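You operate a simulated robot arm through the tools that you are given. There is no shell and no other tool. Be economical: measure what you need, move in short steps, check, and stop when the job is done.

The job below is to be done with a simulated two-armed robot. You get a single attempt, and the scene is never put back.

TASK
Put the blue cap on the far desk. Put the mouse from the far mouse mat on top of the carton on the far granite. Put the test glass labelled "ZOOM 1" from the right granite on the far granite and the test glass marked "ZOOM 3" on the pick card. Take the end cap on the right granite and put it away on the top of the wooden bench. Take the brass ring on the right granite and put it away on the top of the grey bench. Lift the scanner lid open. Do these in any order. Set down upright: blue cap.

It is judged by the outcome, as a careful person would: the job done as asked, and still so three seconds after it is handed in. It fails if anything else is knocked over, pushed out of place, dropped, spilled or broken. A push-on lid holds only when it is set on centred and level and pressed home; a screw cap is set on level and turned clockwise until tight.

THE ROBOT
Two 7-joint arms with fingered hands on one trunk, on a base that drives. Base frame: it is fixed to the floor where the robot stands at the start and does not move with it; the origin is under the middle of the robot, x ahead of it, y to its left, z up. Readings come in m, rad, newtons and seconds.
The left shoulder is at the start at [0.06, 0.166, 0.877], the right one opposite. With the tool pointing down near the work surface each hand reaches from about 0.36 to 0.86 m from the robot's upright axis, wherever it stands, measured 20 degrees to its own side. Places, roughly: blue cap (4x4x6 cm) [0.7, -0.1, 0.7]; brass ring (4x4x3 cm) [-1.3, -0.8, 0.7]; carton (30x22x9 cm) [2, -0.5, 0.8]; end cap [-1, -0.75, 0.75]; far desk [-0.3, -1.2, 1.1]; far granite [1.3, -0.1, 0.7]; mouse (7x11x3 cm) [-0.5, -1.2, 1.1]; pick card [-1.25, -0.5, 0.75]; scanner lid [-3.8, -1.5, 1.1]; test glass [-1, -0.75, 0.75]; top of the grey bench [-5.5, 2.6, 0.8]; top of the wooden bench [-5.2, 5.2, 0.8]. Payload 5 kg a hand.
Tool frame (each hand has its own): the origin (TCP) lies between the finger pads and is the grasp point; the fingertips stand 0.032 m ahead of it; z points along the fingers, y is the line along which they close. The gripper opens to 0.16 m. The gripper's body begins 0.089 m behind the TCP. The gripper is a hand of 3 fingers: y runs from the thumb to the fingers, the wrist lies at [0, 0, -0.267] in the tool frame.
Orientation is that of the tool frame in the base frame, as a unit quaternion [x, y, z, w]. With the fingers straight down and closing along the base's y, the tool's x points along the base's -x, its y along +y and its z along -z.

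THE INTERFACE
- The arms move only by the tool step_arm. It takes "left_moves", "right_moves" or both (then of equal length, played together; a hand with none holds still); each is a list of rows, each a list of 2 entries, a list of its own where there are three numbers: the shift along the base's x, y, z in cm, then the turn, a rotation vector about the base's x, y, z in rad. In form: [[[dx, dy, dz], [rx, ry, rz]], ...]. A call has 1 to 10 rows; each row shifts and turns the commanded pose from where the row before left it. A row lasts 0.2 s, in which the tool goes at most 0.05 m and 0.15 rad; a call with a longer step from one row to the next is refused whole. A pose out of reach is approached as far as the arm can. The call stops where the force on the tool passes 40 N (or 10 N more than at its start, if that is more) or the arm is blocked; 0.2 s more then pass. In this call time passes only in rows, and 0.2 s behind the last. The reply holds the time, the measured pose of the TCP, the force on the tool along the base axes, the opening and the grip force, in the units named above and with some noise, with the torque about the TCP (base axes, N m) and any sound that the robot's microphone picked up.
- Cameras (640 x 400 px; columns grow to the right, rows downward): "scene" is now at [0.0036, -0.0469, 1.4905]; the picture's right is [-0.80, -0.60, 0.00], its down [-0.55, 0.73, -0.39] and it looks along [0.24, -0.31, -0.92] (base axes); focal length 214 px, centre (320, 200). "left" rides on the left gripper at [-0.065, -0.004, -0.116] in its tool frame; the picture's right is [0.06, -1.00, 0.00], its down [0.87, 0.05, -0.49] and it looks along [0.49, 0.03, 0.87] (tool axes); focal length 261 px, centre (320, 200). "right" rides on the right gripper at [0.065, -0.004, -0.116] in its tool frame; the picture's right is [0.06, 1.00, 0.00], its down [-0.87, 0.05, -0.49] and it looks along [-0.49, 0.03, 0.87] (tool axes); focal length 261 px, centre (320, 200). There is no depth. A picture from a camera that has moved, and an enlarged one, comes with that camera's place and axes in the base frame and with its lens.
- snapshot(camera): a new picture of that camera. The clock stands still meanwhile.
- move_column(by): slides the trunk up (or, below 0, down) by that many m; the arms and the scene camera ride with it, the base frame stays. It gives what a move gives, with no picture.
- drive_base(legs): drives the robot by 1 to 6 legs, each [ahead, turn to the left] in m and rad, along the robot's own axes; the way and the turn of a leg run together, so that a leg with both is an arc; at most 1.5 m and 3.142 rad a leg. The arms and the cameras ride along, it lands a little off, and it stops where it bumps. It gives what a move gives.
- curl_fingers(finger1, finger2, thumb_bend, hand): sets how far each is bent, from 0 (flat) to 1 (curled in); at 0.3 the hand is open as for a grip, at 0.7 the pads meet at the TCP. One left out holds its place. A second passes; each finger stops where it meets its share of the squeeze, and holds until it gets a number again. It is the only way to open and close the hand. It gives what a move gives, with no picture; readings hold the bend of each and the force on the fingers (four entries, about 0 where the hand has none), thumb and palm.
- turn_head(pan, tilt): turns the head with the scene camera to pan (to the left, within 1.501 rad either way) and tilt (down, from -0.506 to 1.204), counted from straight ahead of the robot. It gives what a move gives.
- zoom(camera, box): a new picture of the part [left, top, right, bottom] of that camera's present view, enlarged. The clock stands still meanwhile.
- finish_job(): hands the job in; it is judged then, once.

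Go step by step. Nothing tells you exact positions but the pictures and the camera data: compare them with the known pose of the tool, close in by small moves and look again before you grip or let go. The budget is 196 turns and 176 pictures, counting those below and the enlarged ones. Unless the task says otherwise, let go and move clear before handing in.

The tools are called after "Emit:" as a command line: name --argument value ..., lists and objects as JSON in quotes. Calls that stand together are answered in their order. step_arm: Moves the arms, as the interface text tells. Its arguments: {"type":"object","properties":{"left_moves":{"type":"array","items":{"type":"array"}},"right_moves":{"type":"array","items":{"type":"array"}}},"required":[]} The other tools are called the same way: move_column (by) slides the trunk up or down; curl_fingers (finger1, finger2, thumb_bend, hand) moves the fingers one by one; drive_base (legs) drives the base; turn_head (pan, tilt) turns the head that bears the scene camera; snapshot (camera) takes a picture; zoom (camera, box) takes an enlarged picture of a part of a camera's view; finish_job () hands the job in.

At the start:

```text
time_s: 0.0
left_tool_pos: [0.6131, -0.0237, 1.0263]
left_ee_rot: [0.0, 1.0, 0.0, 0.0]
left_contact_force: [0.8, -0.7, -0.1]
left_ft_torque: [-0.01, 0.01, -0.02]
left_width: 0.1597
left_finger_force: 0.1
left_shape: jaw
left_bend: [0.3, 0.3, 0.3]
left_finger forces: [0.0, 0.0, 0.1, 0.0, 0.0, 0.0]
right_tool_pos: [0.3698, -0.3833, 0.9952]
right_ee_rot: [0.0, 1.0, -0.001, 0.0]
right_contact_force: [0.3, -0.4, -0.7]
right_ft_torque: [0.01, 0.02, -0.01]
right_width: 0.1599
right_finger_force: 0.1
right_shape: jaw
right_bend: [0.3, 0.3, 0.3]
right_finger forces: [0.0, 0.0, 0.1, 0.1, 0.1, 0.1]
trunk travel left (down, up): [-0.425, 0.165]
robot x, y, heading: [0.0033, -0.0005, -0.001]
head pan, tilt: [-0.925, 1.168]
```

scene: 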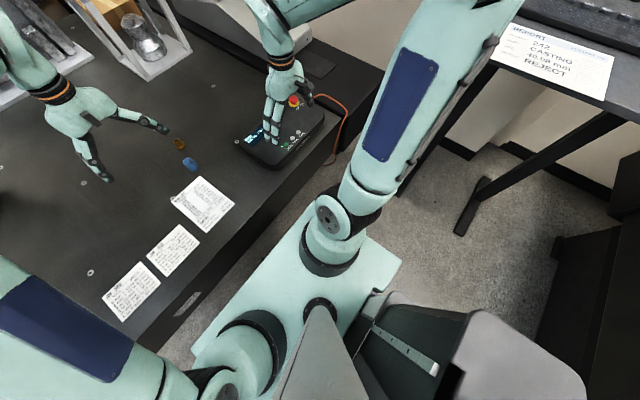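
right: 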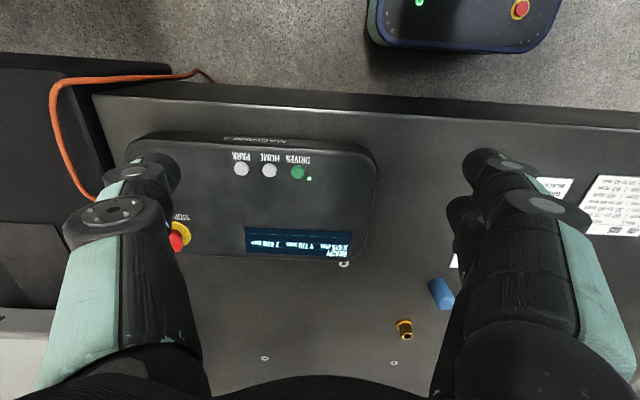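
left: 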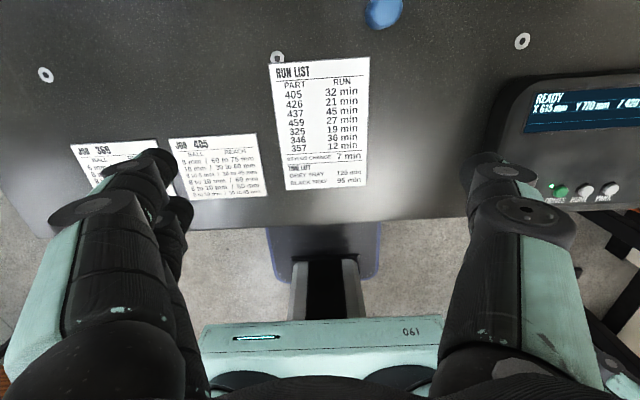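

I see a granite table ahead with a blue cap near [0.7,-0.1,0.7]; I'll look around with the head first.

Emit:
turn_head --pan 0.0 --tilt 0.5

Emit:
snapshot --camera "scene"

Emit:
turn_head --pan -1.5 --tilt 0.3

Emit:
snapshot --camera "scene"

Emit:
turn_head --pan 1.5 --tilt 0.3

Emit:
snapshot --camera "scene"

```text
time_s: 1.2
left_tool_pos: [0.6134, -0.0243, 1.0279]
left_ee_rot: [0.001, 1.0, 0.0, 0.0]
left_contact_force: [0.6, 0.5, 0.0]
left_ft_torque: [0.02, -0.01, -0.02]
left_width: 0.1597
left_finger_force: 0.0
left_shape: jaw
left_bend: [0.3, 0.3, 0.3]
left_finger forces: [0.0, 0.1, 0.1, 0.0, 0.1, 0.1]
right_tool_pos: [0.3687, -0.3837, 0.9939]
right_ee_rot: [0.0, 1.0, 0.0, 0.0]
right_contact_force: [-0.2, -0.2, -0.2]
right_ft_torque: [0.0, 0.02, 0.0]
right_width: 0.1597
right_finger_force: 0.1
right_shape: jaw
right_bend: [0.3, 0.3, 0.3]
right_finger forces: [0.0, 0.0, 0.0, 0.1, 0.0, 0.1]
trunk travel left (down, up): [-0.425, 0.165]
robot x, y, heading: [-0.0026, 0.002, 0.002]
head pan, tilt: [0.0, 0.499]
```

```text
172 pictures are left
camera scene: at [0.0595, -0.0005, 1.5423], right [0.0, -1.0, 0.0], down [-0.48, 0.0, -0.88], along [0.88, 0.0, -0.48], focal length 214 px, centre (320, 200)
```

scene: 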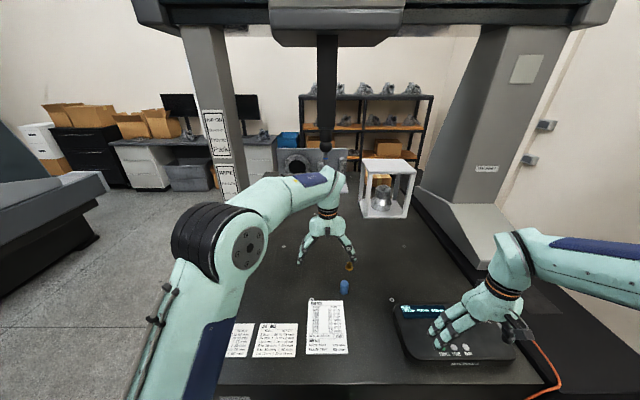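

```text
time_s: 2.8
left_tool_pos: [0.6128, -0.0236, 1.027]
left_ee_rot: [0.001, 1.0, -0.001, 0.001]
left_contact_force: [-1.3, -0.1, -0.6]
left_ft_torque: [-0.02, 0.01, -0.01]
left_width: 0.1596
left_finger_force: 0.0
left_shape: jaw
left_bend: [0.3, 0.3, 0.3]
left_finger forces: [0.1, 0.0, 0.1, 0.0, 0.0, 0.0]
right_tool_pos: [0.3699, -0.3827, 0.9933]
right_ee_rot: [-0.001, 1.0, 0.0, 0.001]
right_contact_force: [0.1, -0.2, -0.5]
right_ft_torque: [0.02, 0.0, 0.01]
right_width: 0.1598
right_finger_force: 0.0
right_shape: jaw
right_bend: [0.3, 0.3, 0.3]
right_finger forces: [0.0, 0.0, 0.1, 0.0, 0.0, 0.1]
trunk travel left (down, up): [-0.425, 0.165]
robot x, y, heading: [0.0015, 0.0017, 0.0]
head pan, tilt: [-1.499, 0.3]
```

```text
171 pictures are left
camera scene: at [-0.0247, -0.0935, 1.5607], right [-1.0, -0.07, 0.0], down [-0.02, 0.3, -0.96], along [0.07, -0.95, -0.3], focal length 214 px, centre (320, 200)
```

scene: 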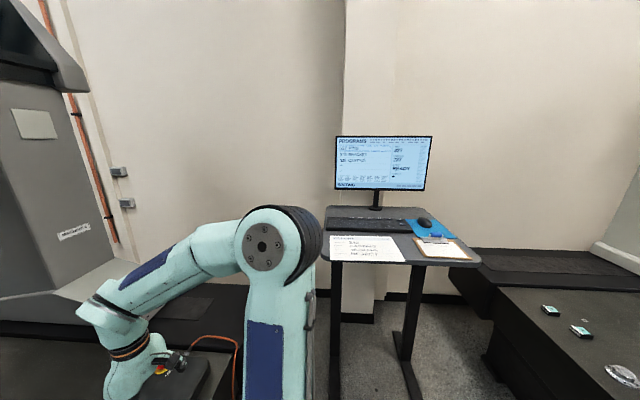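

```text
time_s: 5.4
left_tool_pos: [0.6134, -0.0243, 1.0277]
left_ee_rot: [0.0, 1.0, -0.001, 0.0]
left_contact_force: [-0.8, 0.6, -0.8]
left_ft_torque: [0.01, -0.02, 0.0]
left_width: 0.1598
left_finger_force: 0.0
left_shape: jaw
left_bend: [0.3, 0.3, 0.3]
left_finger forces: [0.0, 0.1, 0.0, 0.0, 0.0, 0.0]
right_tool_pos: [0.3681, -0.3838, 0.994]
right_ee_rot: [0.0, 1.0, 0.0, 0.001]
right_contact_force: [0.2, 0.0, 0.0]
right_ft_torque: [-0.02, 0.02, 0.02]
right_width: 0.16
right_finger_force: 0.1
right_shape: jaw
right_bend: [0.3, 0.3, 0.3]
right_finger forces: [0.0, 0.0, 0.1, 0.1, 0.0, 0.1]
trunk travel left (down, up): [-0.425, 0.165]
robot x, y, heading: [-0.0033, -0.0037, 0.002]
head pan, tilt: [1.499, 0.3]
```

```text
170 pictures are left
camera scene: at [-0.0248, 0.0927, 1.5608], right [1.0, -0.07, 0.0], down [-0.02, -0.29, -0.96], along [0.07, 0.95, -0.3], focal length 214 px, centre (320, 200)
```

scene: 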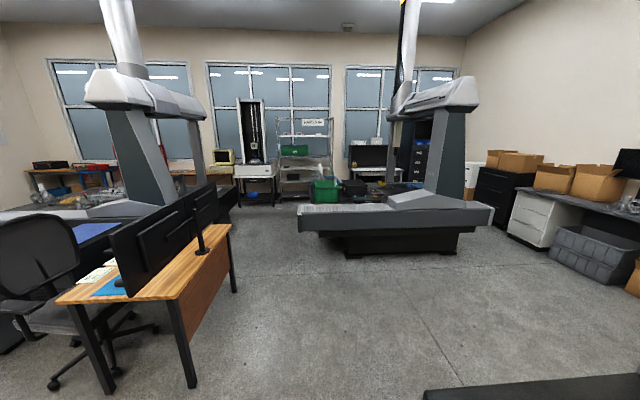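

The standing desk with the mouse is to the right, the test glasses are on a granite behind right. I'll zoom in on the far granite's carton and look behind.

Emit:
turn_head --pan -0.2 --tilt 0.4

Emit:
zoom --camera "scene" --box '[220, 100, 460, 250]'

Emit:
zoom --camera "scene" --box '[200, 200, 520, 400]'

```text
time_s: 7.2
left_tool_pos: [0.6137, -0.024, 1.0269]
left_ee_rot: [0.0, 1.0, 0.0, 0.0]
left_contact_force: [0.8, 0.1, 0.5]
left_ft_torque: [0.0, -0.01, -0.02]
left_width: 0.1597
left_finger_force: 0.2
left_shape: jaw
left_bend: [0.3, 0.3, 0.3]
left_finger forces: [0.0, 0.0, 0.1, 0.0, 0.0, 0.0]
right_tool_pos: [0.3682, -0.3828, 0.9929]
right_ee_rot: [0.0, 1.0, 0.001, 0.0]
right_contact_force: [0.1, 0.3, 0.2]
right_ft_torque: [0.0, 0.02, -0.01]
right_width: 0.1599
right_finger_force: 0.0
right_shape: jaw
right_bend: [0.3, 0.3, 0.3]
right_finger forces: [0.0, 0.1, 0.0, 0.0, 0.0, 0.0]
trunk travel left (down, up): [-0.425, 0.165]
robot x, y, heading: [-0.0026, -0.0018, -0.003]
head pan, tilt: [-0.201, 0.4]
```

```text
2.67 times, centred on (340, 175) of scene
camera zoom: at [0.0593, -0.0188, 1.5515], right [-0.2, -0.98, 0.0], down [-0.38, 0.08, -0.92], along [0.9, -0.18, -0.39], focal length 572 px, centre (267, 267)
```

zoom: 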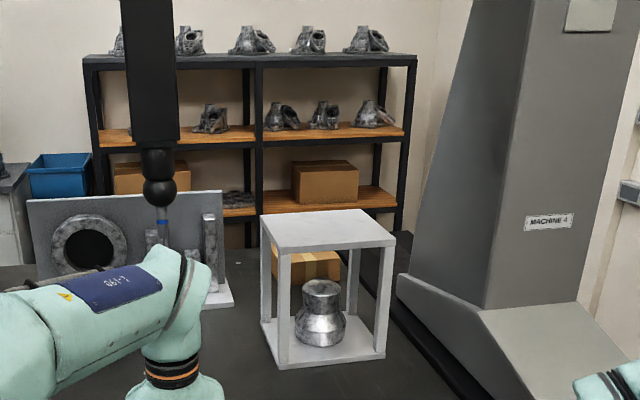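

```text
2.00 times, centred on (360, 300) of scene
camera zoom: at [0.0593, -0.0188, 1.5515], right [-0.2, -0.98, 0.0], down [-0.38, 0.08, -0.92], along [0.9, -0.18, -0.39], focal length 429 px, centre (240, 0)
```

zoom: 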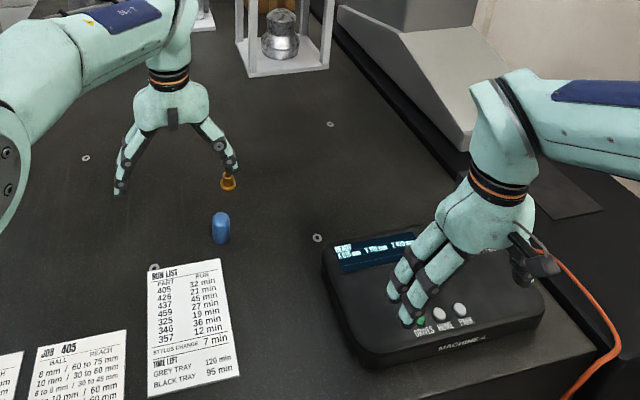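

The blue cap stands at about [0.714,-0.103]; the carton lies behind the white frame on this granite. I'll bring the left hand over the cap.

Emit:
step_arm --left_moves '[[[2, -1.6, -4], [0, 0, 0]], [[2, -1.6, -4], [0, 0, 0]], [[2, -1.6, -3], [0, 0, 0]], [[2, -1.6, -3], [0, 0, 0]], [[2, -1.5, -1], [0, 0, 0]]]'

Emit:
snapshot --camera "left"

Emit:
zoom --camera "scene" --box '[200, 200, 520, 400]'

```text
time_s: 8.3
left_tool_pos: [0.7138, -0.1036, 0.877]
left_ee_rot: [0.0, 1.0, 0.0, 0.001]
left_contact_force: [0.1, 0.3, 0.1]
left_ft_torque: [0.04, 0.06, 0.0]
left_width: 0.1597
left_finger_force: 0.1
left_shape: jaw
left_bend: [0.3, 0.3, 0.3]
left_finger forces: [0.0, 0.0, 0.1, 0.0, 0.1, 0.0]
right_tool_pos: [0.3711, -0.3831, 0.994]
right_ee_rot: [0.0, 1.0, 0.0, 0.0]
right_contact_force: [0.9, -0.2, -0.8]
right_ft_torque: [-0.03, 0.06, -0.01]
right_width: 0.1601
right_finger_force: 0.0
right_shape: jaw
right_bend: [0.3, 0.3, 0.3]
right_finger forces: [0.0, 0.1, 0.0, 0.1, 0.1, 0.1]
trunk travel left (down, up): [-0.425, 0.165]
robot x, y, heading: [-0.0054, 0.0025, 0.005]
head pan, tilt: [-0.201, 0.4]
```

```text
167 pictures are left
camera left: at [0.7795, -0.1076, 0.992], right [-0.06, -1.0, 0.0], down [-0.87, 0.05, 0.49], along [-0.49, 0.03, -0.87], focal length 261 px, centre (320, 200)
```

left: 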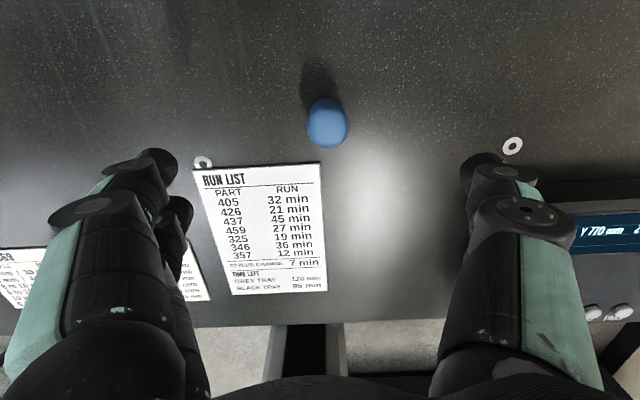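

```text
2.00 times, centred on (360, 300) of scene
camera zoom: at [0.0599, -0.0191, 1.5515], right [-0.2, -0.98, 0.0], down [-0.38, 0.08, -0.92], along [0.9, -0.18, -0.39], focal length 429 px, centre (240, 0)
```

zoom: 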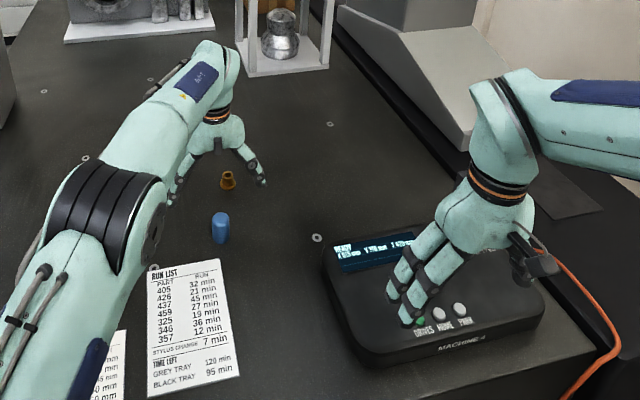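

The cap's centre is about [0.725,-0.109]; I'll descend and look again before gripping.

Emit:
step_arm --left_moves '[[[1.0, -0.6, -3], [0, 0, 0]], [[0, 0, -4], [0, 0, 0]], [[0, 0, -4], [0, 0, 0]], [[0, 0, -2], [0, 0, 0]]]'

Emit:
snapshot --camera "left"

Emit:
zoom --camera "scene" --box '[240, 240, 400, 340]'

```text
time_s: 9.3
left_tool_pos: [0.7226, -0.1091, 0.747]
left_ee_rot: [0.0, 1.0, 0.0, 0.0]
left_contact_force: [0.3, -0.1, 0.1]
left_ft_torque: [-0.01, 0.03, -0.02]
left_width: 0.16
left_finger_force: 0.1
left_shape: jaw
left_bend: [0.3, 0.3, 0.3]
left_finger forces: [0.0, 0.0, 0.0, 0.0, 0.1, 0.0]
right_tool_pos: [0.3697, -0.384, 0.9928]
right_ee_rot: [0.0, 1.0, 0.001, 0.0]
right_contact_force: [-0.4, -0.2, -0.3]
right_ft_torque: [0.0, 0.03, -0.05]
right_width: 0.1598
right_finger_force: 0.1
right_shape: jaw
right_bend: [0.3, 0.3, 0.3]
right_finger forces: [0.1, 0.0, 0.1, 0.0, 0.0, 0.0]
trunk travel left (down, up): [-0.425, 0.165]
robot x, y, heading: [-0.0019, -0.0015, -0.004]
head pan, tilt: [-0.201, 0.4]
```

```text
165 pictures are left
camera left: at [0.7889, -0.1139, 0.8623], right [-0.06, -1.0, 0.0], down [-0.87, 0.05, 0.49], along [-0.49, 0.03, -0.87], focal length 261 px, centre (320, 200)
```

left: 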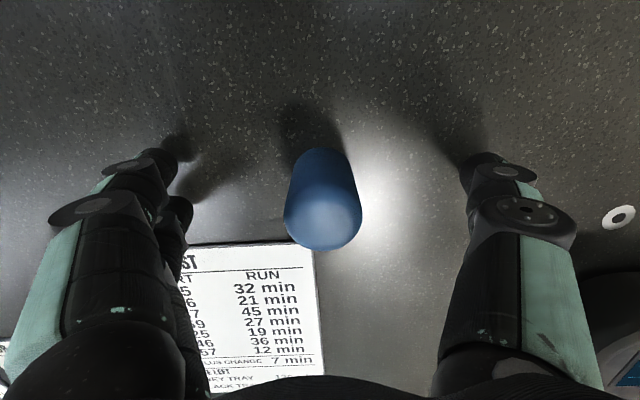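

```text
4.00 times, centred on (320, 290) of scene
camera zoom: at [0.0596, -0.019, 1.5515], right [-0.2, -0.98, 0.0], down [-0.38, 0.08, -0.92], along [0.9, -0.18, -0.39], focal length 858 px, centre (320, -160)
```

zoom: 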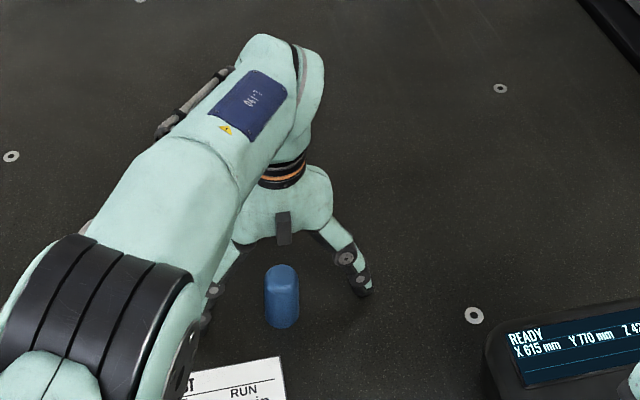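

The cap sits between the fingers at the TCP; I'll close the left hand.

Emit:
curl_fingers --hand "left" --finger1 0.7 --finger2 0.7 --thumb_bend 0.7

Emit:
snapshot --camera "left"

```text
time_s: 10.3
left_tool_pos: [0.7229, -0.1088, 0.7477]
left_ee_rot: [0.0, 1.0, 0.0, 0.0]
left_contact_force: [-0.5, 1.9, 1.9]
left_ft_torque: [0.12, 0.07, 0.02]
left_width: 0.0372
left_finger_force: 16.3
left_shape: fingers
left_bend: [0.64, 0.64, 0.66]
left_finger forces: [6.7, 10.7, 0.1, 0.0, 14.5, 0.0]
right_tool_pos: [0.3685, -0.3831, 0.9944]
right_ee_rot: [0.0, 1.0, 0.0, 0.0]
right_contact_force: [-0.6, 0.3, -0.1]
right_ft_torque: [-0.04, 0.0, 0.0]
right_width: 0.1599
right_finger_force: 0.0
right_shape: jaw
right_bend: [0.3, 0.3, 0.3]
right_finger forces: [0.1, 0.1, 0.0, 0.1, 0.0, 0.1]
trunk travel left (down, up): [-0.425, 0.165]
robot x, y, heading: [0.0033, -0.0013, 0.002]
head pan, tilt: [-0.201, 0.4]
```

```text
163 pictures are left
camera left: at [0.7885, -0.1138, 0.8628], right [-0.06, -1.0, 0.0], down [-0.87, 0.05, 0.49], along [-0.49, 0.03, -0.87], focal length 261 px, centre (320, 200)
```

left: 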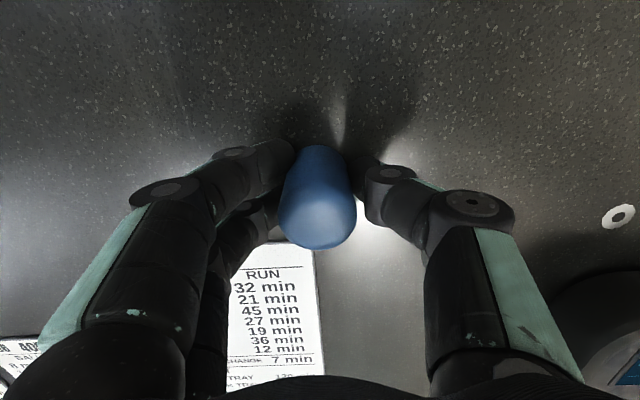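

The cap is held at 16 N. I'll lift it and pull it in toward the body.

Emit:
step_arm --left_moves '[[[0, 0, 4], [0, 0, 0]], [[0, 0, 5], [0, 0, 0]], [[0, 0, 5], [0, 0, 0]], [[0, 0, 5], [0, 0, 0]], [[-3, 2, 3], [0, 0, 0]], [[-4, 2, 2], [0, 0, 0]], [[-4, 2, 2], [0, 0, 0]], [[-4, 2, 2], [0, 0, 0]], [[-4, 2, 2], [0, 0, 0]], [[-4, 2, 2], [0, 0, 0]]]'

Emit:
snapshot --camera "left"

Emit:
turn_head --pan -1.5 --tilt 0.9

Emit:
snapshot --camera "scene"

```text
time_s: 12.6
left_tool_pos: [0.4899, 0.0118, 1.0676]
left_ee_rot: [0.0, 1.0, 0.0, 0.0]
left_contact_force: [0.0, -0.3, 0.3]
left_ft_torque: [-0.02, -0.03, 0.01]
left_width: 0.0366
left_finger_force: 14.0
left_shape: fingers
left_bend: [0.64, 0.64, 0.66]
left_finger forces: [6.8, 7.5, 0.0, 0.0, 14.1, 0.0]
left hand out of reach, approached as far as the arm can: row 4
right_tool_pos: [0.3683, -0.3836, 0.9943]
right_ee_rot: [0.0, 1.0, 0.0, 0.0]
right_contact_force: [-1.1, 0.2, 0.5]
right_ft_torque: [-0.02, -0.03, 0.02]
right_width: 0.1598
right_finger_force: 0.0
right_shape: jaw
right_bend: [0.3, 0.3, 0.3]
right_finger forces: [0.0, 0.1, 0.0, 0.0, 0.0, 0.0]
trunk travel left (down, up): [-0.425, 0.165]
robot x, y, heading: [0.0004, 0.0007, 0.006]
head pan, tilt: [-0.201, 0.4]
```

```text
162 pictures are left
camera left: at [0.5563, 0.0069, 1.1829], right [-0.06, -1.0, 0.0], down [-0.87, 0.06, 0.49], along [-0.49, 0.03, -0.87], focal length 261 px, centre (320, 200)
```

left: 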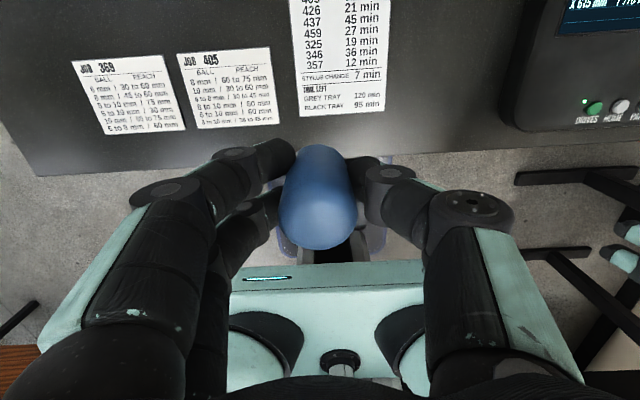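

```text
time_s: 14.0
left_tool_pos: [0.4927, 0.0114, 1.0676]
left_ee_rot: [0.0, 1.0, 0.0, 0.0]
left_contact_force: [-0.1, 0.0, 0.8]
left_ft_torque: [0.01, 0.02, 0.01]
left_width: 0.0367
left_finger_force: 14.1
left_shape: fingers
left_bend: [0.64, 0.64, 0.66]
left_finger forces: [6.7, 7.5, 0.0, 0.0, 14.1, 0.0]
right_tool_pos: [0.3695, -0.3836, 0.9941]
right_ee_rot: [0.0, 1.0, 0.001, 0.0]
right_contact_force: [-0.3, -0.3, -0.2]
right_ft_torque: [0.0, -0.01, -0.01]
right_width: 0.1597
right_finger_force: 0.0
right_shape: jaw
right_bend: [0.3, 0.3, 0.3]
right_finger forces: [0.1, 0.0, 0.0, 0.0, 0.0, 0.0]
trunk travel left (down, up): [-0.425, 0.165]
robot x, y, heading: [-0.0012, 0.001, -0.0]
head pan, tilt: [-1.499, 0.901]
```

```text
161 pictures are left
camera scene: at [-0.0261, -0.0756, 1.5085], right [-1.0, -0.07, 0.0], down [-0.06, 0.78, -0.62], along [0.04, -0.62, -0.78], focal length 214 px, centre (320, 200)
```

scene: 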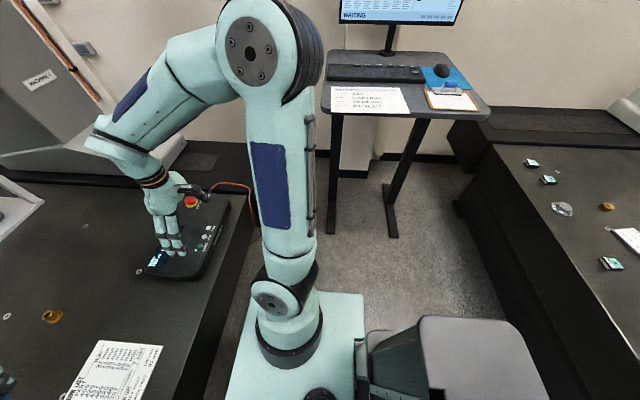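

The cap is up and held. I'll back away from the granite, turn to face the desk, and raise the trunk.

Emit:
drive_base --legs '[[-0.33, 0], [0, -1.571]]'

Emit:
move_column --by 0.16

Emit:
turn_head --pan 0 --tilt 0.6

Emit:
snapshot --camera "scene"

```text
time_s: 20.2
left_tool_pos: [-0.3204, -0.4921, 1.0663]
left_ee_rot: [0.708, 0.706, 0.0, 0.0]
left_contact_force: [-0.7, 0.3, -0.8]
left_ft_torque: [0.02, 0.0, 0.0]
left_width: 0.0365
left_finger_force: 13.6
left_shape: fingers
left_bend: [0.64, 0.64, 0.66]
left_finger forces: [6.7, 7.1, 0.0, 0.0, 14.0, 0.1]
right_tool_pos: [-0.7148, -0.3684, 0.9942]
right_ee_rot: [0.708, 0.706, -0.001, -0.001]
right_contact_force: [0.8, 0.5, 0.2]
right_ft_torque: [-0.02, 0.03, -0.01]
right_width: 0.1599
right_finger_force: 0.1
right_shape: jaw
right_bend: [0.3, 0.3, 0.3]
right_finger forces: [0.0, 0.0, 0.0, 0.0, 0.0, 0.1]
trunk travel left (down, up): [-0.425, 0.165]
robot x, y, heading: [-0.3295, -0.0009, -1.573]
head pan, tilt: [-1.499, 0.901]
```

```text
time_s: 22.0
left_tool_pos: [-0.3199, -0.4912, 1.2269]
left_ee_rot: [0.708, 0.707, 0.0, 0.001]
left_contact_force: [0.0, -0.5, 0.0]
left_ft_torque: [0.0, -0.02, 0.03]
left_width: 0.0368
left_finger_force: 14.2
left_shape: fingers
left_bend: [0.64, 0.64, 0.66]
left_finger forces: [6.7, 7.2, 0.1, 0.0, 14.0, 0.1]
right_tool_pos: [-0.7141, -0.368, 1.1546]
right_ee_rot: [0.708, 0.706, 0.0, 0.0]
right_contact_force: [-0.1, -0.4, -0.7]
right_ft_torque: [-0.01, 0.01, 0.03]
right_width: 0.1599
right_finger_force: 0.0
right_shape: jaw
right_bend: [0.3, 0.3, 0.3]
right_finger forces: [0.1, 0.0, 0.1, 0.0, 0.0, 0.0]
trunk travel left (down, up): [-0.585, 0.005]
robot x, y, heading: [-0.331, -0.0012, -1.574]
head pan, tilt: [-1.499, 0.901]
```

```text
time_s: 23.6
left_tool_pos: [-0.3205, -0.491, 1.227]
left_ee_rot: [0.708, 0.706, 0.0, 0.0]
left_contact_force: [0.2, -0.7, -0.7]
left_ft_torque: [0.0, 0.01, 0.0]
left_width: 0.037
left_finger_force: 13.9
left_shape: fingers
left_bend: [0.64, 0.64, 0.66]
left_finger forces: [6.8, 7.1, 0.0, 0.1, 14.0, 0.1]
right_tool_pos: [-0.7144, -0.3685, 1.1543]
right_ee_rot: [0.708, 0.707, 0.0, 0.0]
right_contact_force: [0.0, -0.4, -0.3]
right_ft_torque: [0.03, 0.03, -0.03]
right_width: 0.1599
right_finger_force: 0.2
right_shape: jaw
right_bend: [0.3, 0.3, 0.3]
right_finger forces: [0.1, 0.1, 0.1, 0.0, 0.0, 0.0]
trunk travel left (down, up): [-0.585, 0.005]
robot x, y, heading: [-0.3317, -0.0001, -1.575]
head pan, tilt: [0.0, 0.6]
```

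```text
160 pictures are left
camera scene: at [-0.3322, -0.0589, 1.6933], right [-1.0, 0.0, 0.0], down [0.0, 0.57, -0.82], along [0.0, -0.82, -0.57], focal length 214 px, centre (320, 200)
```

scene: 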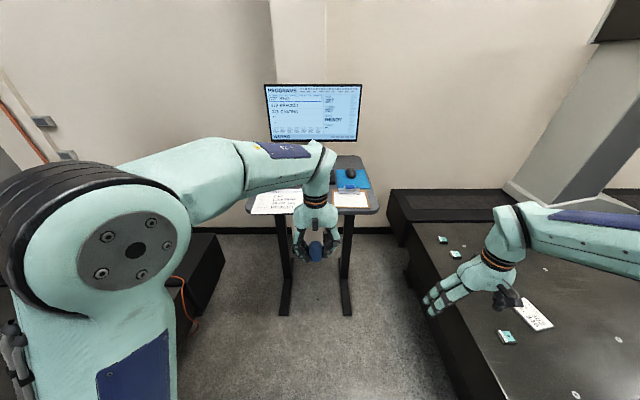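

I'll raise the hands a little, drive up to the desk and look down at it.

Emit:
step_arm --left_moves '[[[0, 0, 3], [0, 0, 0]], [[0, 0, 3], [0, 0, 0]], [[0, 0, 0], [0, 0, 0]]]' --right_moves '[[[0, 0, 4], [0, 0, 0]], [[0, 0, 4], [0, 0, 0]], [[0, 0, 4], [0, 0, 0]]]'

Emit:
drive_base --legs '[[0.33, 0]]'

Emit:
turn_head --pan 0 --tilt 0.85

Emit:
snapshot --camera "scene"

Emit:
snapshot --camera "left"

```text
time_s: 24.4
left_tool_pos: [-0.32, -0.4925, 1.2874]
left_ee_rot: [0.708, 0.707, 0.001, 0.0]
left_contact_force: [0.3, 1.5, -0.2]
left_ft_torque: [0.02, -0.01, -0.07]
left_width: 0.0367
left_finger_force: 14.3
left_shape: fingers
left_bend: [0.64, 0.64, 0.66]
left_finger forces: [6.7, 7.2, 0.0, 0.1, 14.0, 0.1]
right_tool_pos: [-0.7141, -0.369, 1.2744]
right_ee_rot: [0.708, 0.707, 0.001, 0.0]
right_contact_force: [-0.3, 0.2, -0.1]
right_ft_torque: [-0.03, 0.02, 0.0]
right_width: 0.1602
right_finger_force: 0.1
right_shape: jaw
right_bend: [0.3, 0.3, 0.3]
right_finger forces: [0.1, 0.1, 0.0, 0.0, 0.0, 0.0]
trunk travel left (down, up): [-0.585, 0.005]
robot x, y, heading: [-0.3311, 0.0028, -1.572]
head pan, tilt: [0.0, 0.6]
```

```text
time_s: 26.6
left_tool_pos: [-0.3199, -0.8208, 1.2865]
left_ee_rot: [0.707, 0.708, 0.001, 0.0]
left_contact_force: [0.3, -0.6, 0.1]
left_ft_torque: [0.06, 0.02, 0.02]
left_width: 0.0366
left_finger_force: 13.8
left_shape: fingers
left_bend: [0.64, 0.64, 0.66]
left_finger forces: [6.7, 7.2, 0.0, 0.0, 14.0, 0.0]
right_tool_pos: [-0.7149, -0.6986, 1.2738]
right_ee_rot: [0.707, 0.707, 0.001, -0.001]
right_contact_force: [-0.1, -0.5, -0.4]
right_ft_torque: [0.07, -0.02, 0.01]
right_width: 0.1599
right_finger_force: 0.0
right_shape: jaw
right_bend: [0.3, 0.3, 0.3]
right_finger forces: [0.1, 0.0, 0.0, 0.0, 0.0, 0.0]
trunk travel left (down, up): [-0.585, 0.005]
robot x, y, heading: [-0.3293, -0.3248, -1.573]
head pan, tilt: [0.0, 0.6]
```

```text
time_s: 27.3
left_tool_pos: [-0.3208, -0.8209, 1.2859]
left_ee_rot: [0.707, 0.707, 0.0, 0.0]
left_contact_force: [-0.2, 0.6, -1.3]
left_ft_torque: [0.0, -0.02, 0.03]
left_width: 0.0367
left_finger_force: 14.1
left_shape: fingers
left_bend: [0.64, 0.64, 0.66]
left_finger forces: [6.7, 7.2, 0.0, 0.0, 14.0, 0.0]
right_tool_pos: [-0.7142, -0.6986, 1.2734]
right_ee_rot: [0.707, 0.707, 0.001, 0.0]
right_contact_force: [0.5, -0.1, -0.4]
right_ft_torque: [-0.01, -0.01, 0.01]
right_width: 0.1595
right_finger_force: 0.1
right_shape: jaw
right_bend: [0.3, 0.3, 0.3]
right_finger forces: [0.0, 0.0, 0.0, 0.1, 0.0, 0.0]
trunk travel left (down, up): [-0.585, 0.005]
robot x, y, heading: [-0.3322, -0.3316, -1.57]
head pan, tilt: [0.0, 0.85]
```

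```text
159 pictures are left
camera scene: at [-0.3324, -0.3767, 1.6724], right [-1.0, 0.0, 0.0], down [0.0, 0.75, -0.66], along [0.0, -0.66, -0.75], focal length 214 px, centre (320, 200)
```

scene: 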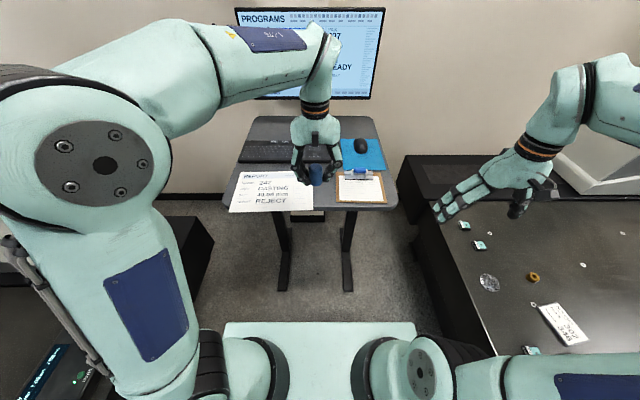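

```text
158 pictures are left
camera left: at [-0.3243, -0.886, 1.4021], right [-1.0, 0.06, 0.0], down [0.06, 0.87, 0.49], along [0.03, 0.49, -0.87], focal length 261 px, centre (320, 200)
```

left: 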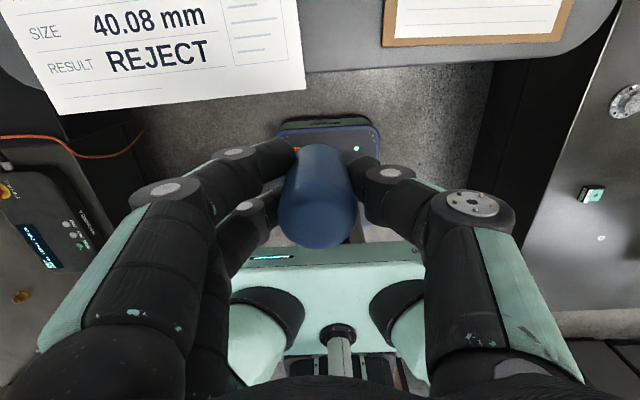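

There's a bare strip between the report sheet and the clipboard near x=-0.35. I'll zoom to check it.

Emit:
zoom --camera "scene" --box '[220, 110, 420, 235]'

Emit:
snapshot --camera "right"

```text
3.20 times, centred on (320, 172) of scene
camera zoom: at [-0.3324, -0.3767, 1.6724], right [-1.0, 0.0, 0.0], down [0.0, 0.75, -0.66], along [0.0, -0.66, -0.75], focal length 686 px, centre (320, 288)
```

zoom: 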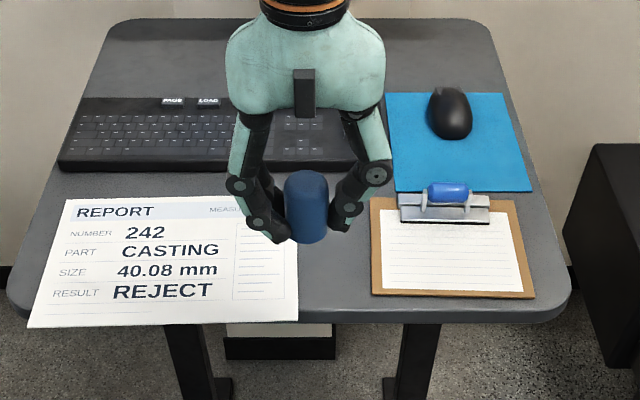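

```text
156 pictures are left
camera right: at [-0.7185, -0.633, 1.3895], right [1.0, 0.06, 0.0], down [0.05, -0.87, 0.49], along [0.03, -0.49, -0.87], focal length 261 px, centre (320, 200)
```

right: 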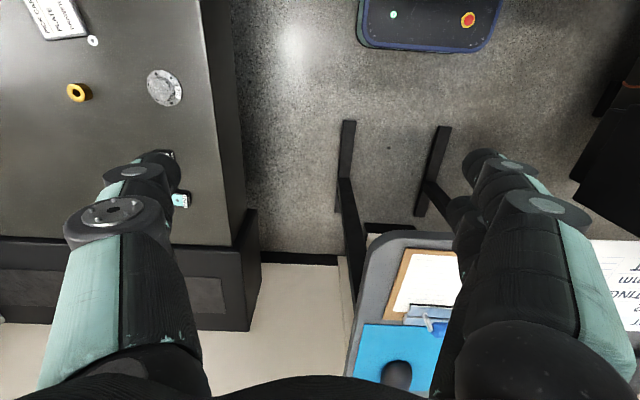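

Target spot is about [-0.351,-0.93]. I'll move the cap over it and lower to just above the desk.

Emit:
step_arm --left_moves '[[[-1, -4, 0], [0, 0, 0]], [[-1, -4, 0], [0, 0, 0]], [[-1, -3, 0], [0, 0, 0]], [[0, 0, -4], [0, 0, 0]], [[0, 0, -4], [0, 0, 0]], [[0, 0, -3], [0, 0, 0]]]'

Emit:
snapshot --camera "left"

Emit:
zoom --camera "scene" --box '[220, 110, 420, 235]'

```text
time_s: 28.7
left_tool_pos: [-0.348, -0.9304, 1.1773]
left_ee_rot: [0.707, 0.707, 0.0, 0.0]
left_contact_force: [-0.6, 0.7, 0.6]
left_ft_torque: [0.02, 0.02, -0.01]
left_width: 0.0368
left_finger_force: 14.0
left_shape: fingers
left_bend: [0.64, 0.64, 0.66]
left_finger forces: [6.8, 7.3, 0.0, 0.1, 14.0, 0.0]
right_tool_pos: [-0.715, -0.6976, 1.2734]
right_ee_rot: [0.707, 0.707, 0.0, 0.0]
right_contact_force: [0.0, 0.4, -0.1]
right_ft_torque: [-0.03, 0.02, 0.01]
right_width: 0.1596
right_finger_force: 0.1
right_shape: jaw
right_bend: [0.3, 0.3, 0.3]
right_finger forces: [0.0, 0.1, 0.1, 0.0, 0.1, 0.1]
trunk travel left (down, up): [-0.585, 0.005]
robot x, y, heading: [-0.3333, -0.3296, -1.573]
head pan, tilt: [0.0, 0.85]
```

```text
155 pictures are left
camera left: at [-0.3527, -0.996, 1.2919], right [-1.0, 0.06, 0.0], down [0.05, 0.87, 0.49], along [0.03, 0.49, -0.87], focal length 261 px, centre (320, 200)
```

left: 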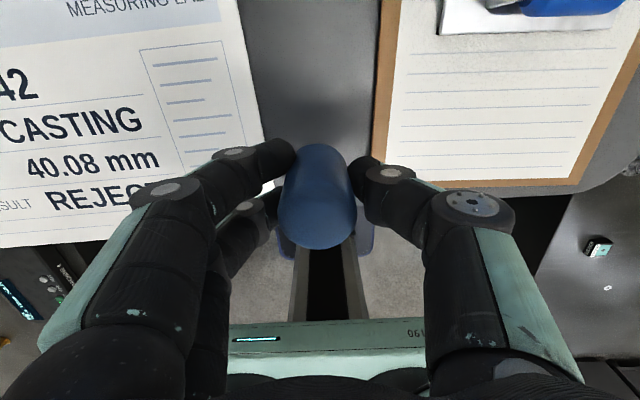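

```text
3.20 times, centred on (320, 172) of scene
camera zoom: at [-0.3322, -0.3767, 1.6724], right [-1.0, 0.0, 0.0], down [0.0, 0.75, -0.66], along [0.0, -0.66, -0.75], focal length 686 px, centre (320, 288)
```

zoom: 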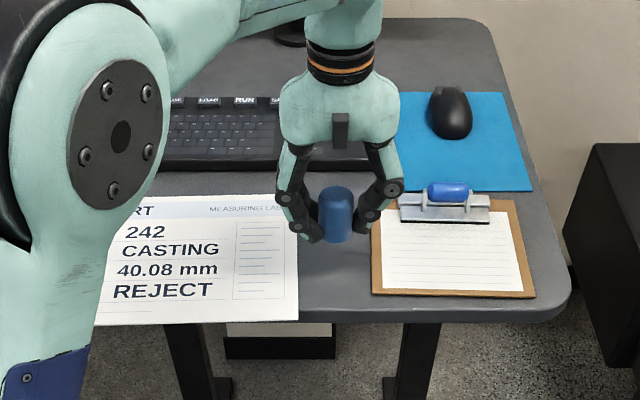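

Alignment is good; I'll go 2 cm deeper onto the desk and lower in small steps.

Emit:
step_arm --left_moves '[[[0, -2, 0], [0, 0, 0]], [[0, 0, -1], [0, 0, 0]], [[0, 0, -0.7], [0, 0, 0]]]'

Emit:
zoom --camera "scene" --box '[280, 150, 380, 213]'

```text
time_s: 29.5
left_tool_pos: [-0.35, -0.9512, 1.1586]
left_ee_rot: [0.707, 0.707, -0.001, 0.0]
left_contact_force: [-0.3, 0.0, -0.5]
left_ft_torque: [-0.02, 0.0, -0.02]
left_width: 0.0366
left_finger_force: 14.3
left_shape: fingers
left_bend: [0.64, 0.64, 0.66]
left_finger forces: [6.9, 7.4, 0.0, 0.1, 14.0, 0.0]
right_tool_pos: [-0.7155, -0.6997, 1.2723]
right_ee_rot: [0.707, 0.707, -0.001, 0.001]
right_contact_force: [0.0, 0.3, -0.2]
right_ft_torque: [-0.01, -0.02, -0.03]
right_width: 0.1596
right_finger_force: 0.1
right_shape: jaw
right_bend: [0.3, 0.3, 0.3]
right_finger forces: [0.0, 0.1, 0.0, 0.0, 0.0, 0.1]
trunk travel left (down, up): [-0.585, 0.005]
robot x, y, heading: [-0.333, -0.3282, -1.569]
head pan, tilt: [0.0, 0.85]
```

```text
6.35 times, centred on (330, 182) of scene
camera zoom: at [-0.3326, -0.3773, 1.6723], right [-1.0, 0.0, 0.0], down [0.0, 0.75, -0.66], along [0.0, -0.66, -0.75], focal length 1362 px, centre (256, 318)
```

zoom: 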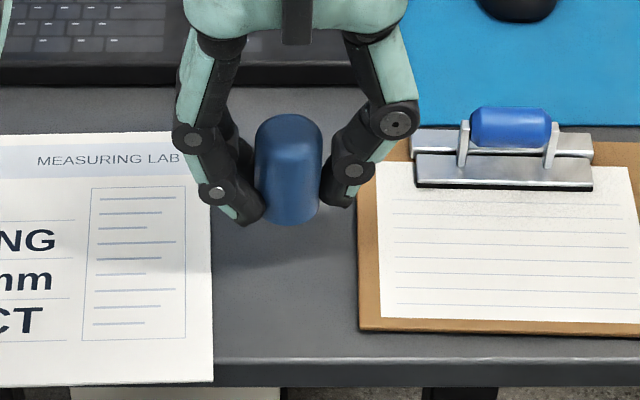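

Clear so far; lowering until contact.

Emit:
step_arm --left_moves '[[[0, 0, -0.5], [0, 0, 0]], [[0, 0, -0.5], [0, 0, 0]], [[0, 0, -0.3], [0, 0, 0]]]'

```text
time_s: 30.3
left_tool_pos: [-0.3512, -0.9505, 1.1467]
left_ee_rot: [0.708, 0.707, 0.0, 0.0]
left_contact_force: [0.4, -0.3, 0.1]
left_ft_torque: [0.03, -0.01, 0.03]
left_width: 0.037
left_finger_force: 13.9
left_shape: fingers
left_bend: [0.64, 0.64, 0.66]
left_finger forces: [6.8, 7.3, 0.0, 0.1, 13.8, 0.1]
right_tool_pos: [-0.7145, -0.6975, 1.2733]
right_ee_rot: [0.707, 0.707, 0.0, 0.0]
right_contact_force: [-0.1, -0.6, -0.1]
right_ft_torque: [0.03, -0.01, 0.02]
right_width: 0.1598
right_finger_force: 0.0
right_shape: jaw
right_bend: [0.3, 0.3, 0.3]
right_finger forces: [0.0, 0.0, 0.0, 0.0, 0.0, 0.0]
trunk travel left (down, up): [-0.585, 0.005]
robot x, y, heading: [-0.3297, -0.3272, -1.571]
head pan, tilt: [0.0, 0.85]
```

Emit:
step_arm --left_moves '[[[0, 0, -0.4], [0, 0, 0]], [[0, 0, -0.4], [0, 0, 0]]]'

Emit:
zoom --camera "scene" --box '[280, 150, 380, 213]'

```text
time_s: 30.9
left_tool_pos: [-0.3497, -0.9501, 1.139]
left_ee_rot: [0.707, 0.707, 0.0, -0.001]
left_contact_force: [-0.8, -0.3, -0.5]
left_ft_torque: [0.0, 0.01, -0.03]
left_width: 0.0367
left_finger_force: 14.1
left_shape: fingers
left_bend: [0.64, 0.64, 0.66]
left_finger forces: [6.8, 7.3, 0.0, 0.0, 13.8, 0.0]
right_tool_pos: [-0.7156, -0.6982, 1.2738]
right_ee_rot: [0.707, 0.707, 0.0, 0.0]
right_contact_force: [0.8, -0.5, 1.1]
right_ft_torque: [0.02, 0.03, -0.02]
right_width: 0.1601
right_finger_force: 0.1
right_shape: jaw
right_bend: [0.3, 0.3, 0.3]
right_finger forces: [0.0, 0.1, 0.0, 0.0, 0.0, 0.0]
trunk travel left (down, up): [-0.585, 0.005]
robot x, y, heading: [-0.3316, -0.3305, -1.57]
head pan, tilt: [0.0, 0.85]
```

```text
6.35 times, centred on (330, 182) of scene
camera zoom: at [-0.3324, -0.3768, 1.6724], right [-1.0, 0.0, 0.0], down [0.0, 0.75, -0.66], along [0.0, -0.66, -0.75], focal length 1362 px, centre (256, 318)
```

zoom: 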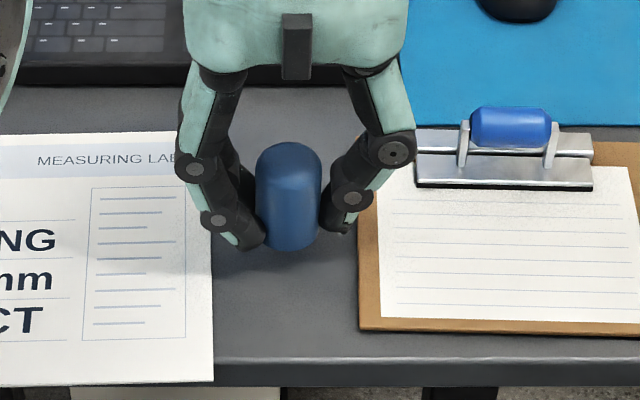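

Still no contact; continuing down in small steps.

Emit:
step_arm --left_moves '[[[0, 0, -0.4], [0, 0, 0]], [[0, 0, -0.4], [0, 0, 0]]]'

Emit:
step_arm --left_moves '[[[0, 0, -0.4], [0, 0, 0]]]'

Emit:
step_arm --left_moves '[[[0, 0, -0.4], [0, 0, 0]]]'

```text
time_s: 31.5
left_tool_pos: [-0.3513, -0.9497, 1.1314]
left_ee_rot: [0.707, 0.707, 0.0, 0.0]
left_contact_force: [0.3, -0.4, -0.4]
left_ft_torque: [0.0, 0.03, 0.03]
left_width: 0.0369
left_finger_force: 13.7
left_shape: fingers
left_bend: [0.64, 0.64, 0.66]
left_finger forces: [6.8, 7.4, 0.0, 0.1, 13.9, 0.0]
right_tool_pos: [-0.7147, -0.6977, 1.2738]
right_ee_rot: [0.706, 0.708, -0.001, -0.001]
right_contact_force: [-0.6, 0.2, 0.5]
right_ft_torque: [0.0, 0.0, 0.04]
right_width: 0.1601
right_finger_force: 0.0
right_shape: jaw
right_bend: [0.3, 0.3, 0.3]
right_finger forces: [0.1, 0.1, 0.0, 0.0, 0.0, 0.0]
trunk travel left (down, up): [-0.585, 0.005]
robot x, y, heading: [-0.3318, -0.3273, -1.571]
head pan, tilt: [0.0, 0.85]
```

```text
time_s: 31.9
left_tool_pos: [-0.3515, -0.9503, 1.1269]
left_ee_rot: [0.707, 0.707, 0.0, 0.0]
left_contact_force: [-0.5, -0.2, -0.6]
left_ft_torque: [0.02, 0.03, 0.0]
left_width: 0.0369
left_finger_force: 14.1
left_shape: fingers
left_bend: [0.64, 0.64, 0.66]
left_finger forces: [6.9, 7.5, 0.0, 0.1, 13.9, 0.0]
right_tool_pos: [-0.7144, -0.698, 1.2736]
right_ee_rot: [0.707, 0.707, -0.001, 0.0]
right_contact_force: [-0.1, 1.7, -0.5]
right_ft_torque: [0.0, 0.02, 0.02]
right_width: 0.16
right_finger_force: 0.1
right_shape: jaw
right_bend: [0.3, 0.3, 0.3]
right_finger forces: [0.1, 0.0, 0.0, 0.0, 0.0, 0.0]
trunk travel left (down, up): [-0.585, 0.005]
robot x, y, heading: [-0.3312, -0.3296, -1.565]
head pan, tilt: [0.0, 0.85]
```

```text
time_s: 32.3
left_tool_pos: [-0.3522, -0.9495, 1.1229]
left_ee_rot: [0.707, 0.707, 0.0, 0.0]
left_contact_force: [-0.9, -0.3, -0.3]
left_ft_torque: [-0.01, 0.03, 0.0]
left_width: 0.0366
left_finger_force: 14.0
left_shape: fingers
left_bend: [0.64, 0.64, 0.66]
left_finger forces: [7.0, 7.4, 0.0, 0.0, 13.9, 0.1]
right_tool_pos: [-0.7146, -0.6975, 1.2745]
right_ee_rot: [0.706, 0.708, 0.0, 0.0]
right_contact_force: [-0.2, -0.4, -0.1]
right_ft_torque: [-0.01, 0.02, 0.01]
right_width: 0.1599
right_finger_force: 0.0
right_shape: jaw
right_bend: [0.3, 0.3, 0.3]
right_finger forces: [0.0, 0.0, 0.1, 0.1, 0.0, 0.0]
trunk travel left (down, up): [-0.585, 0.005]
robot x, y, heading: [-0.3297, -0.3236, -1.571]
head pan, tilt: [0.0, 0.85]
```

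Emit:
step_arm --left_moves '[[[0, 0, -0.4], [0, 0, 0]]]'

Emit:
step_arm --left_moves '[[[0, 0, -0.4], [0, 0, 0]]]'

Emit:
zoom --camera "scene" --box '[280, 150, 380, 213]'

```text
time_s: 32.7
left_tool_pos: [-0.3501, -0.9499, 1.1183]
left_ee_rot: [0.707, 0.707, 0.0, 0.0]
left_contact_force: [-0.1, -1.6, -0.1]
left_ft_torque: [0.04, 0.05, -0.01]
left_width: 0.0369
left_finger_force: 13.5
left_shape: fingers
left_bend: [0.64, 0.64, 0.66]
left_finger forces: [6.9, 7.4, 0.0, 0.0, 13.9, 0.0]
right_tool_pos: [-0.7148, -0.6966, 1.2741]
right_ee_rot: [0.707, 0.707, 0.0, 0.0]
right_contact_force: [0.5, 0.1, -0.3]
right_ft_torque: [-0.02, 0.02, 0.02]
right_width: 0.1597
right_finger_force: 0.0
right_shape: jaw
right_bend: [0.3, 0.3, 0.3]
right_finger forces: [0.0, 0.1, 0.0, 0.0, 0.1, 0.1]
trunk travel left (down, up): [-0.585, 0.005]
robot x, y, heading: [-0.3283, -0.3289, -1.57]
head pan, tilt: [0.0, 0.85]
```

```text
time_s: 33.1
left_tool_pos: [-0.3501, -0.9501, 1.1174]
left_ee_rot: [0.707, 0.708, -0.002, 0.001]
left_contact_force: [1.8, 2.9, 15.9]
left_ft_torque: [0.24, -0.2, -0.03]
left_width: 0.0367
left_finger_force: 22.8
left_shape: fingers
left_bend: [0.64, 0.65, 0.66]
left_finger forces: [8.5, 17.0, 0.0, 0.1, 19.8, 0.0]
right_tool_pos: [-0.715, -0.6978, 1.2748]
right_ee_rot: [0.707, 0.707, 0.0, 0.0]
right_contact_force: [-0.2, 0.1, -0.7]
right_ft_torque: [0.02, -0.04, -0.02]
right_width: 0.1601
right_finger_force: 0.0
right_shape: jaw
right_bend: [0.3, 0.3, 0.3]
right_finger forces: [0.0, 0.0, 0.0, 0.0, 0.0, 0.1]
trunk travel left (down, up): [-0.585, 0.005]
robot x, y, heading: [-0.33, -0.3229, -1.567]
head pan, tilt: [0.0, 0.85]
```

```text
6.35 times, centred on (330, 182) of scene
camera zoom: at [-0.3321, -0.3753, 1.6728], right [-1.0, 0.0, 0.0], down [0.0, 0.75, -0.66], along [0.0, -0.66, -0.75], focal length 1362 px, centre (256, 318)
```

zoom: 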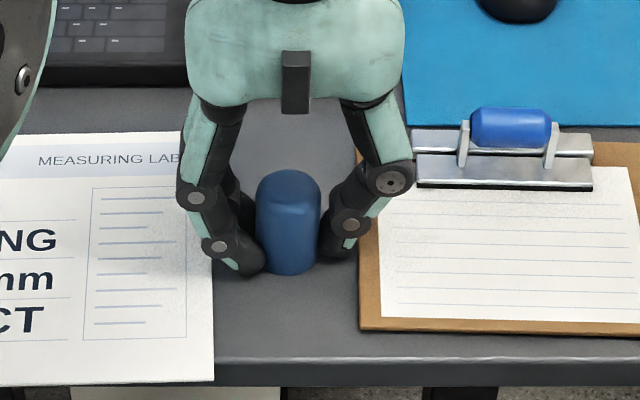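

Contact at 16 N. I'll ease off a touch and open the fingers a little, then rise.

Emit:
step_arm --left_moves '[[[0, 0, 0.25], [0, 0, 0]]]'

Emit:
curl_fingers --hand "left" --finger1 0.55 --finger2 0.55 --thumb_bend 0.57

Emit:
step_arm --left_moves '[[[0, 0, 3], [0, 0, 0]], [[0, 0, 5], [0, 0, 0]], [[0, 0, 5], [0, 0, 0]], [[0, 3, 4], [0, 0, 0]], [[2, 4, 0], [0, 0, 0]], [[2, 4, 0], [0, 0, 0]]]'

Emit:
zoom --camera "scene" --box '[220, 110, 420, 235]'

```text
time_s: 33.5
left_tool_pos: [-0.3514, -0.9495, 1.1171]
left_ee_rot: [0.707, 0.707, 0.001, 0.0]
left_contact_force: [0.6, -1.8, 7.7]
left_ft_torque: [-0.06, 0.04, 0.03]
left_width: 0.0368
left_finger_force: 18.7
left_shape: fingers
left_bend: [0.64, 0.65, 0.66]
left_finger forces: [7.7, 10.4, 0.0, 0.1, 19.0, 0.0]
right_tool_pos: [-0.7143, -0.6976, 1.2737]
right_ee_rot: [0.707, 0.707, 0.001, 0.0]
right_contact_force: [-0.6, 0.0, 0.3]
right_ft_torque: [0.0, -0.02, 0.01]
right_width: 0.1598
right_finger_force: 0.0
right_shape: jaw
right_bend: [0.3, 0.3, 0.3]
right_finger forces: [0.1, 0.0, 0.1, 0.0, 0.0, 0.1]
trunk travel left (down, up): [-0.585, 0.005]
robot x, y, heading: [-0.3288, -0.329, -1.573]
head pan, tilt: [0.0, 0.85]
```

```text
time_s: 34.5
left_tool_pos: [-0.3514, -0.9486, 1.1202]
left_ee_rot: [0.708, 0.706, -0.003, 0.001]
left_contact_force: [-0.1, -6.1, 33.6]
left_ft_torque: [-0.15, 0.09, 0.07]
left_width: 0.0531
left_finger_force: 17.0
left_shape: fingers
left_bend: [0.58, 0.58, 0.58]
left_finger forces: [8.1, 8.7, 0.0, 0.0, 17.1, 0.0]
right_tool_pos: [-0.714, -0.6962, 1.2752]
right_ee_rot: [0.707, 0.707, 0.0, 0.0]
right_contact_force: [0.1, -0.8, -0.1]
right_ft_torque: [0.02, 0.01, 0.02]
right_width: 0.1598
right_finger_force: 0.0
right_shape: jaw
right_bend: [0.3, 0.3, 0.3]
right_finger forces: [0.1, 0.1, 0.1, 0.0, 0.0, 0.1]
trunk travel left (down, up): [-0.585, 0.005]
robot x, y, heading: [-0.3322, -0.3275, -1.569]
head pan, tilt: [0.0, 0.85]
```

```text
time_s: 35.9
left_tool_pos: [-0.3095, -0.8396, 1.2882]
left_ee_rot: [0.707, 0.708, -0.001, -0.001]
left_contact_force: [-0.1, 1.7, 0.3]
left_ft_torque: [-0.03, -0.01, 0.01]
left_width: 0.0644
left_finger_force: 0.1
left_shape: fingers
left_bend: [0.55, 0.55, 0.56]
left_finger forces: [0.0, 0.1, 0.1, 0.0, 0.1, 0.1]
right_tool_pos: [-0.7148, -0.6976, 1.2746]
right_ee_rot: [0.707, 0.707, -0.001, 0.0]
right_contact_force: [0.8, -0.1, 0.4]
right_ft_torque: [-0.01, 0.01, 0.01]
right_width: 0.1598
right_finger_force: 0.1
right_shape: jaw
right_bend: [0.3, 0.3, 0.3]
right_finger forces: [0.0, 0.0, 0.1, 0.0, 0.0, 0.1]
trunk travel left (down, up): [-0.585, 0.005]
robot x, y, heading: [-0.3292, -0.3296, -1.57]
head pan, tilt: [0.0, 0.85]
```

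```text
3.20 times, centred on (320, 172) of scene
camera zoom: at [-0.3313, -0.375, 1.6724], right [-1.0, 0.0, 0.0], down [0.0, 0.75, -0.66], along [0.0, -0.66, -0.75], focal length 686 px, centre (320, 288)
```

zoom: 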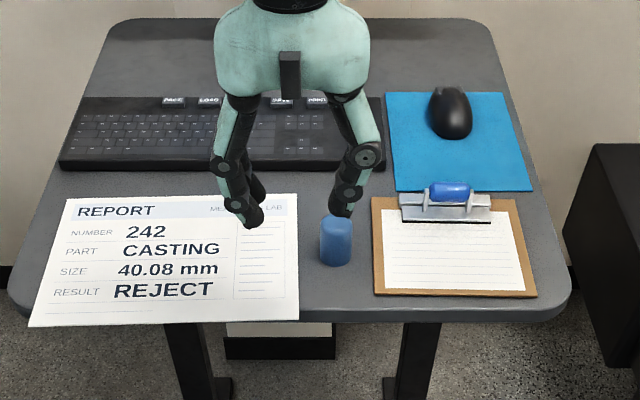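

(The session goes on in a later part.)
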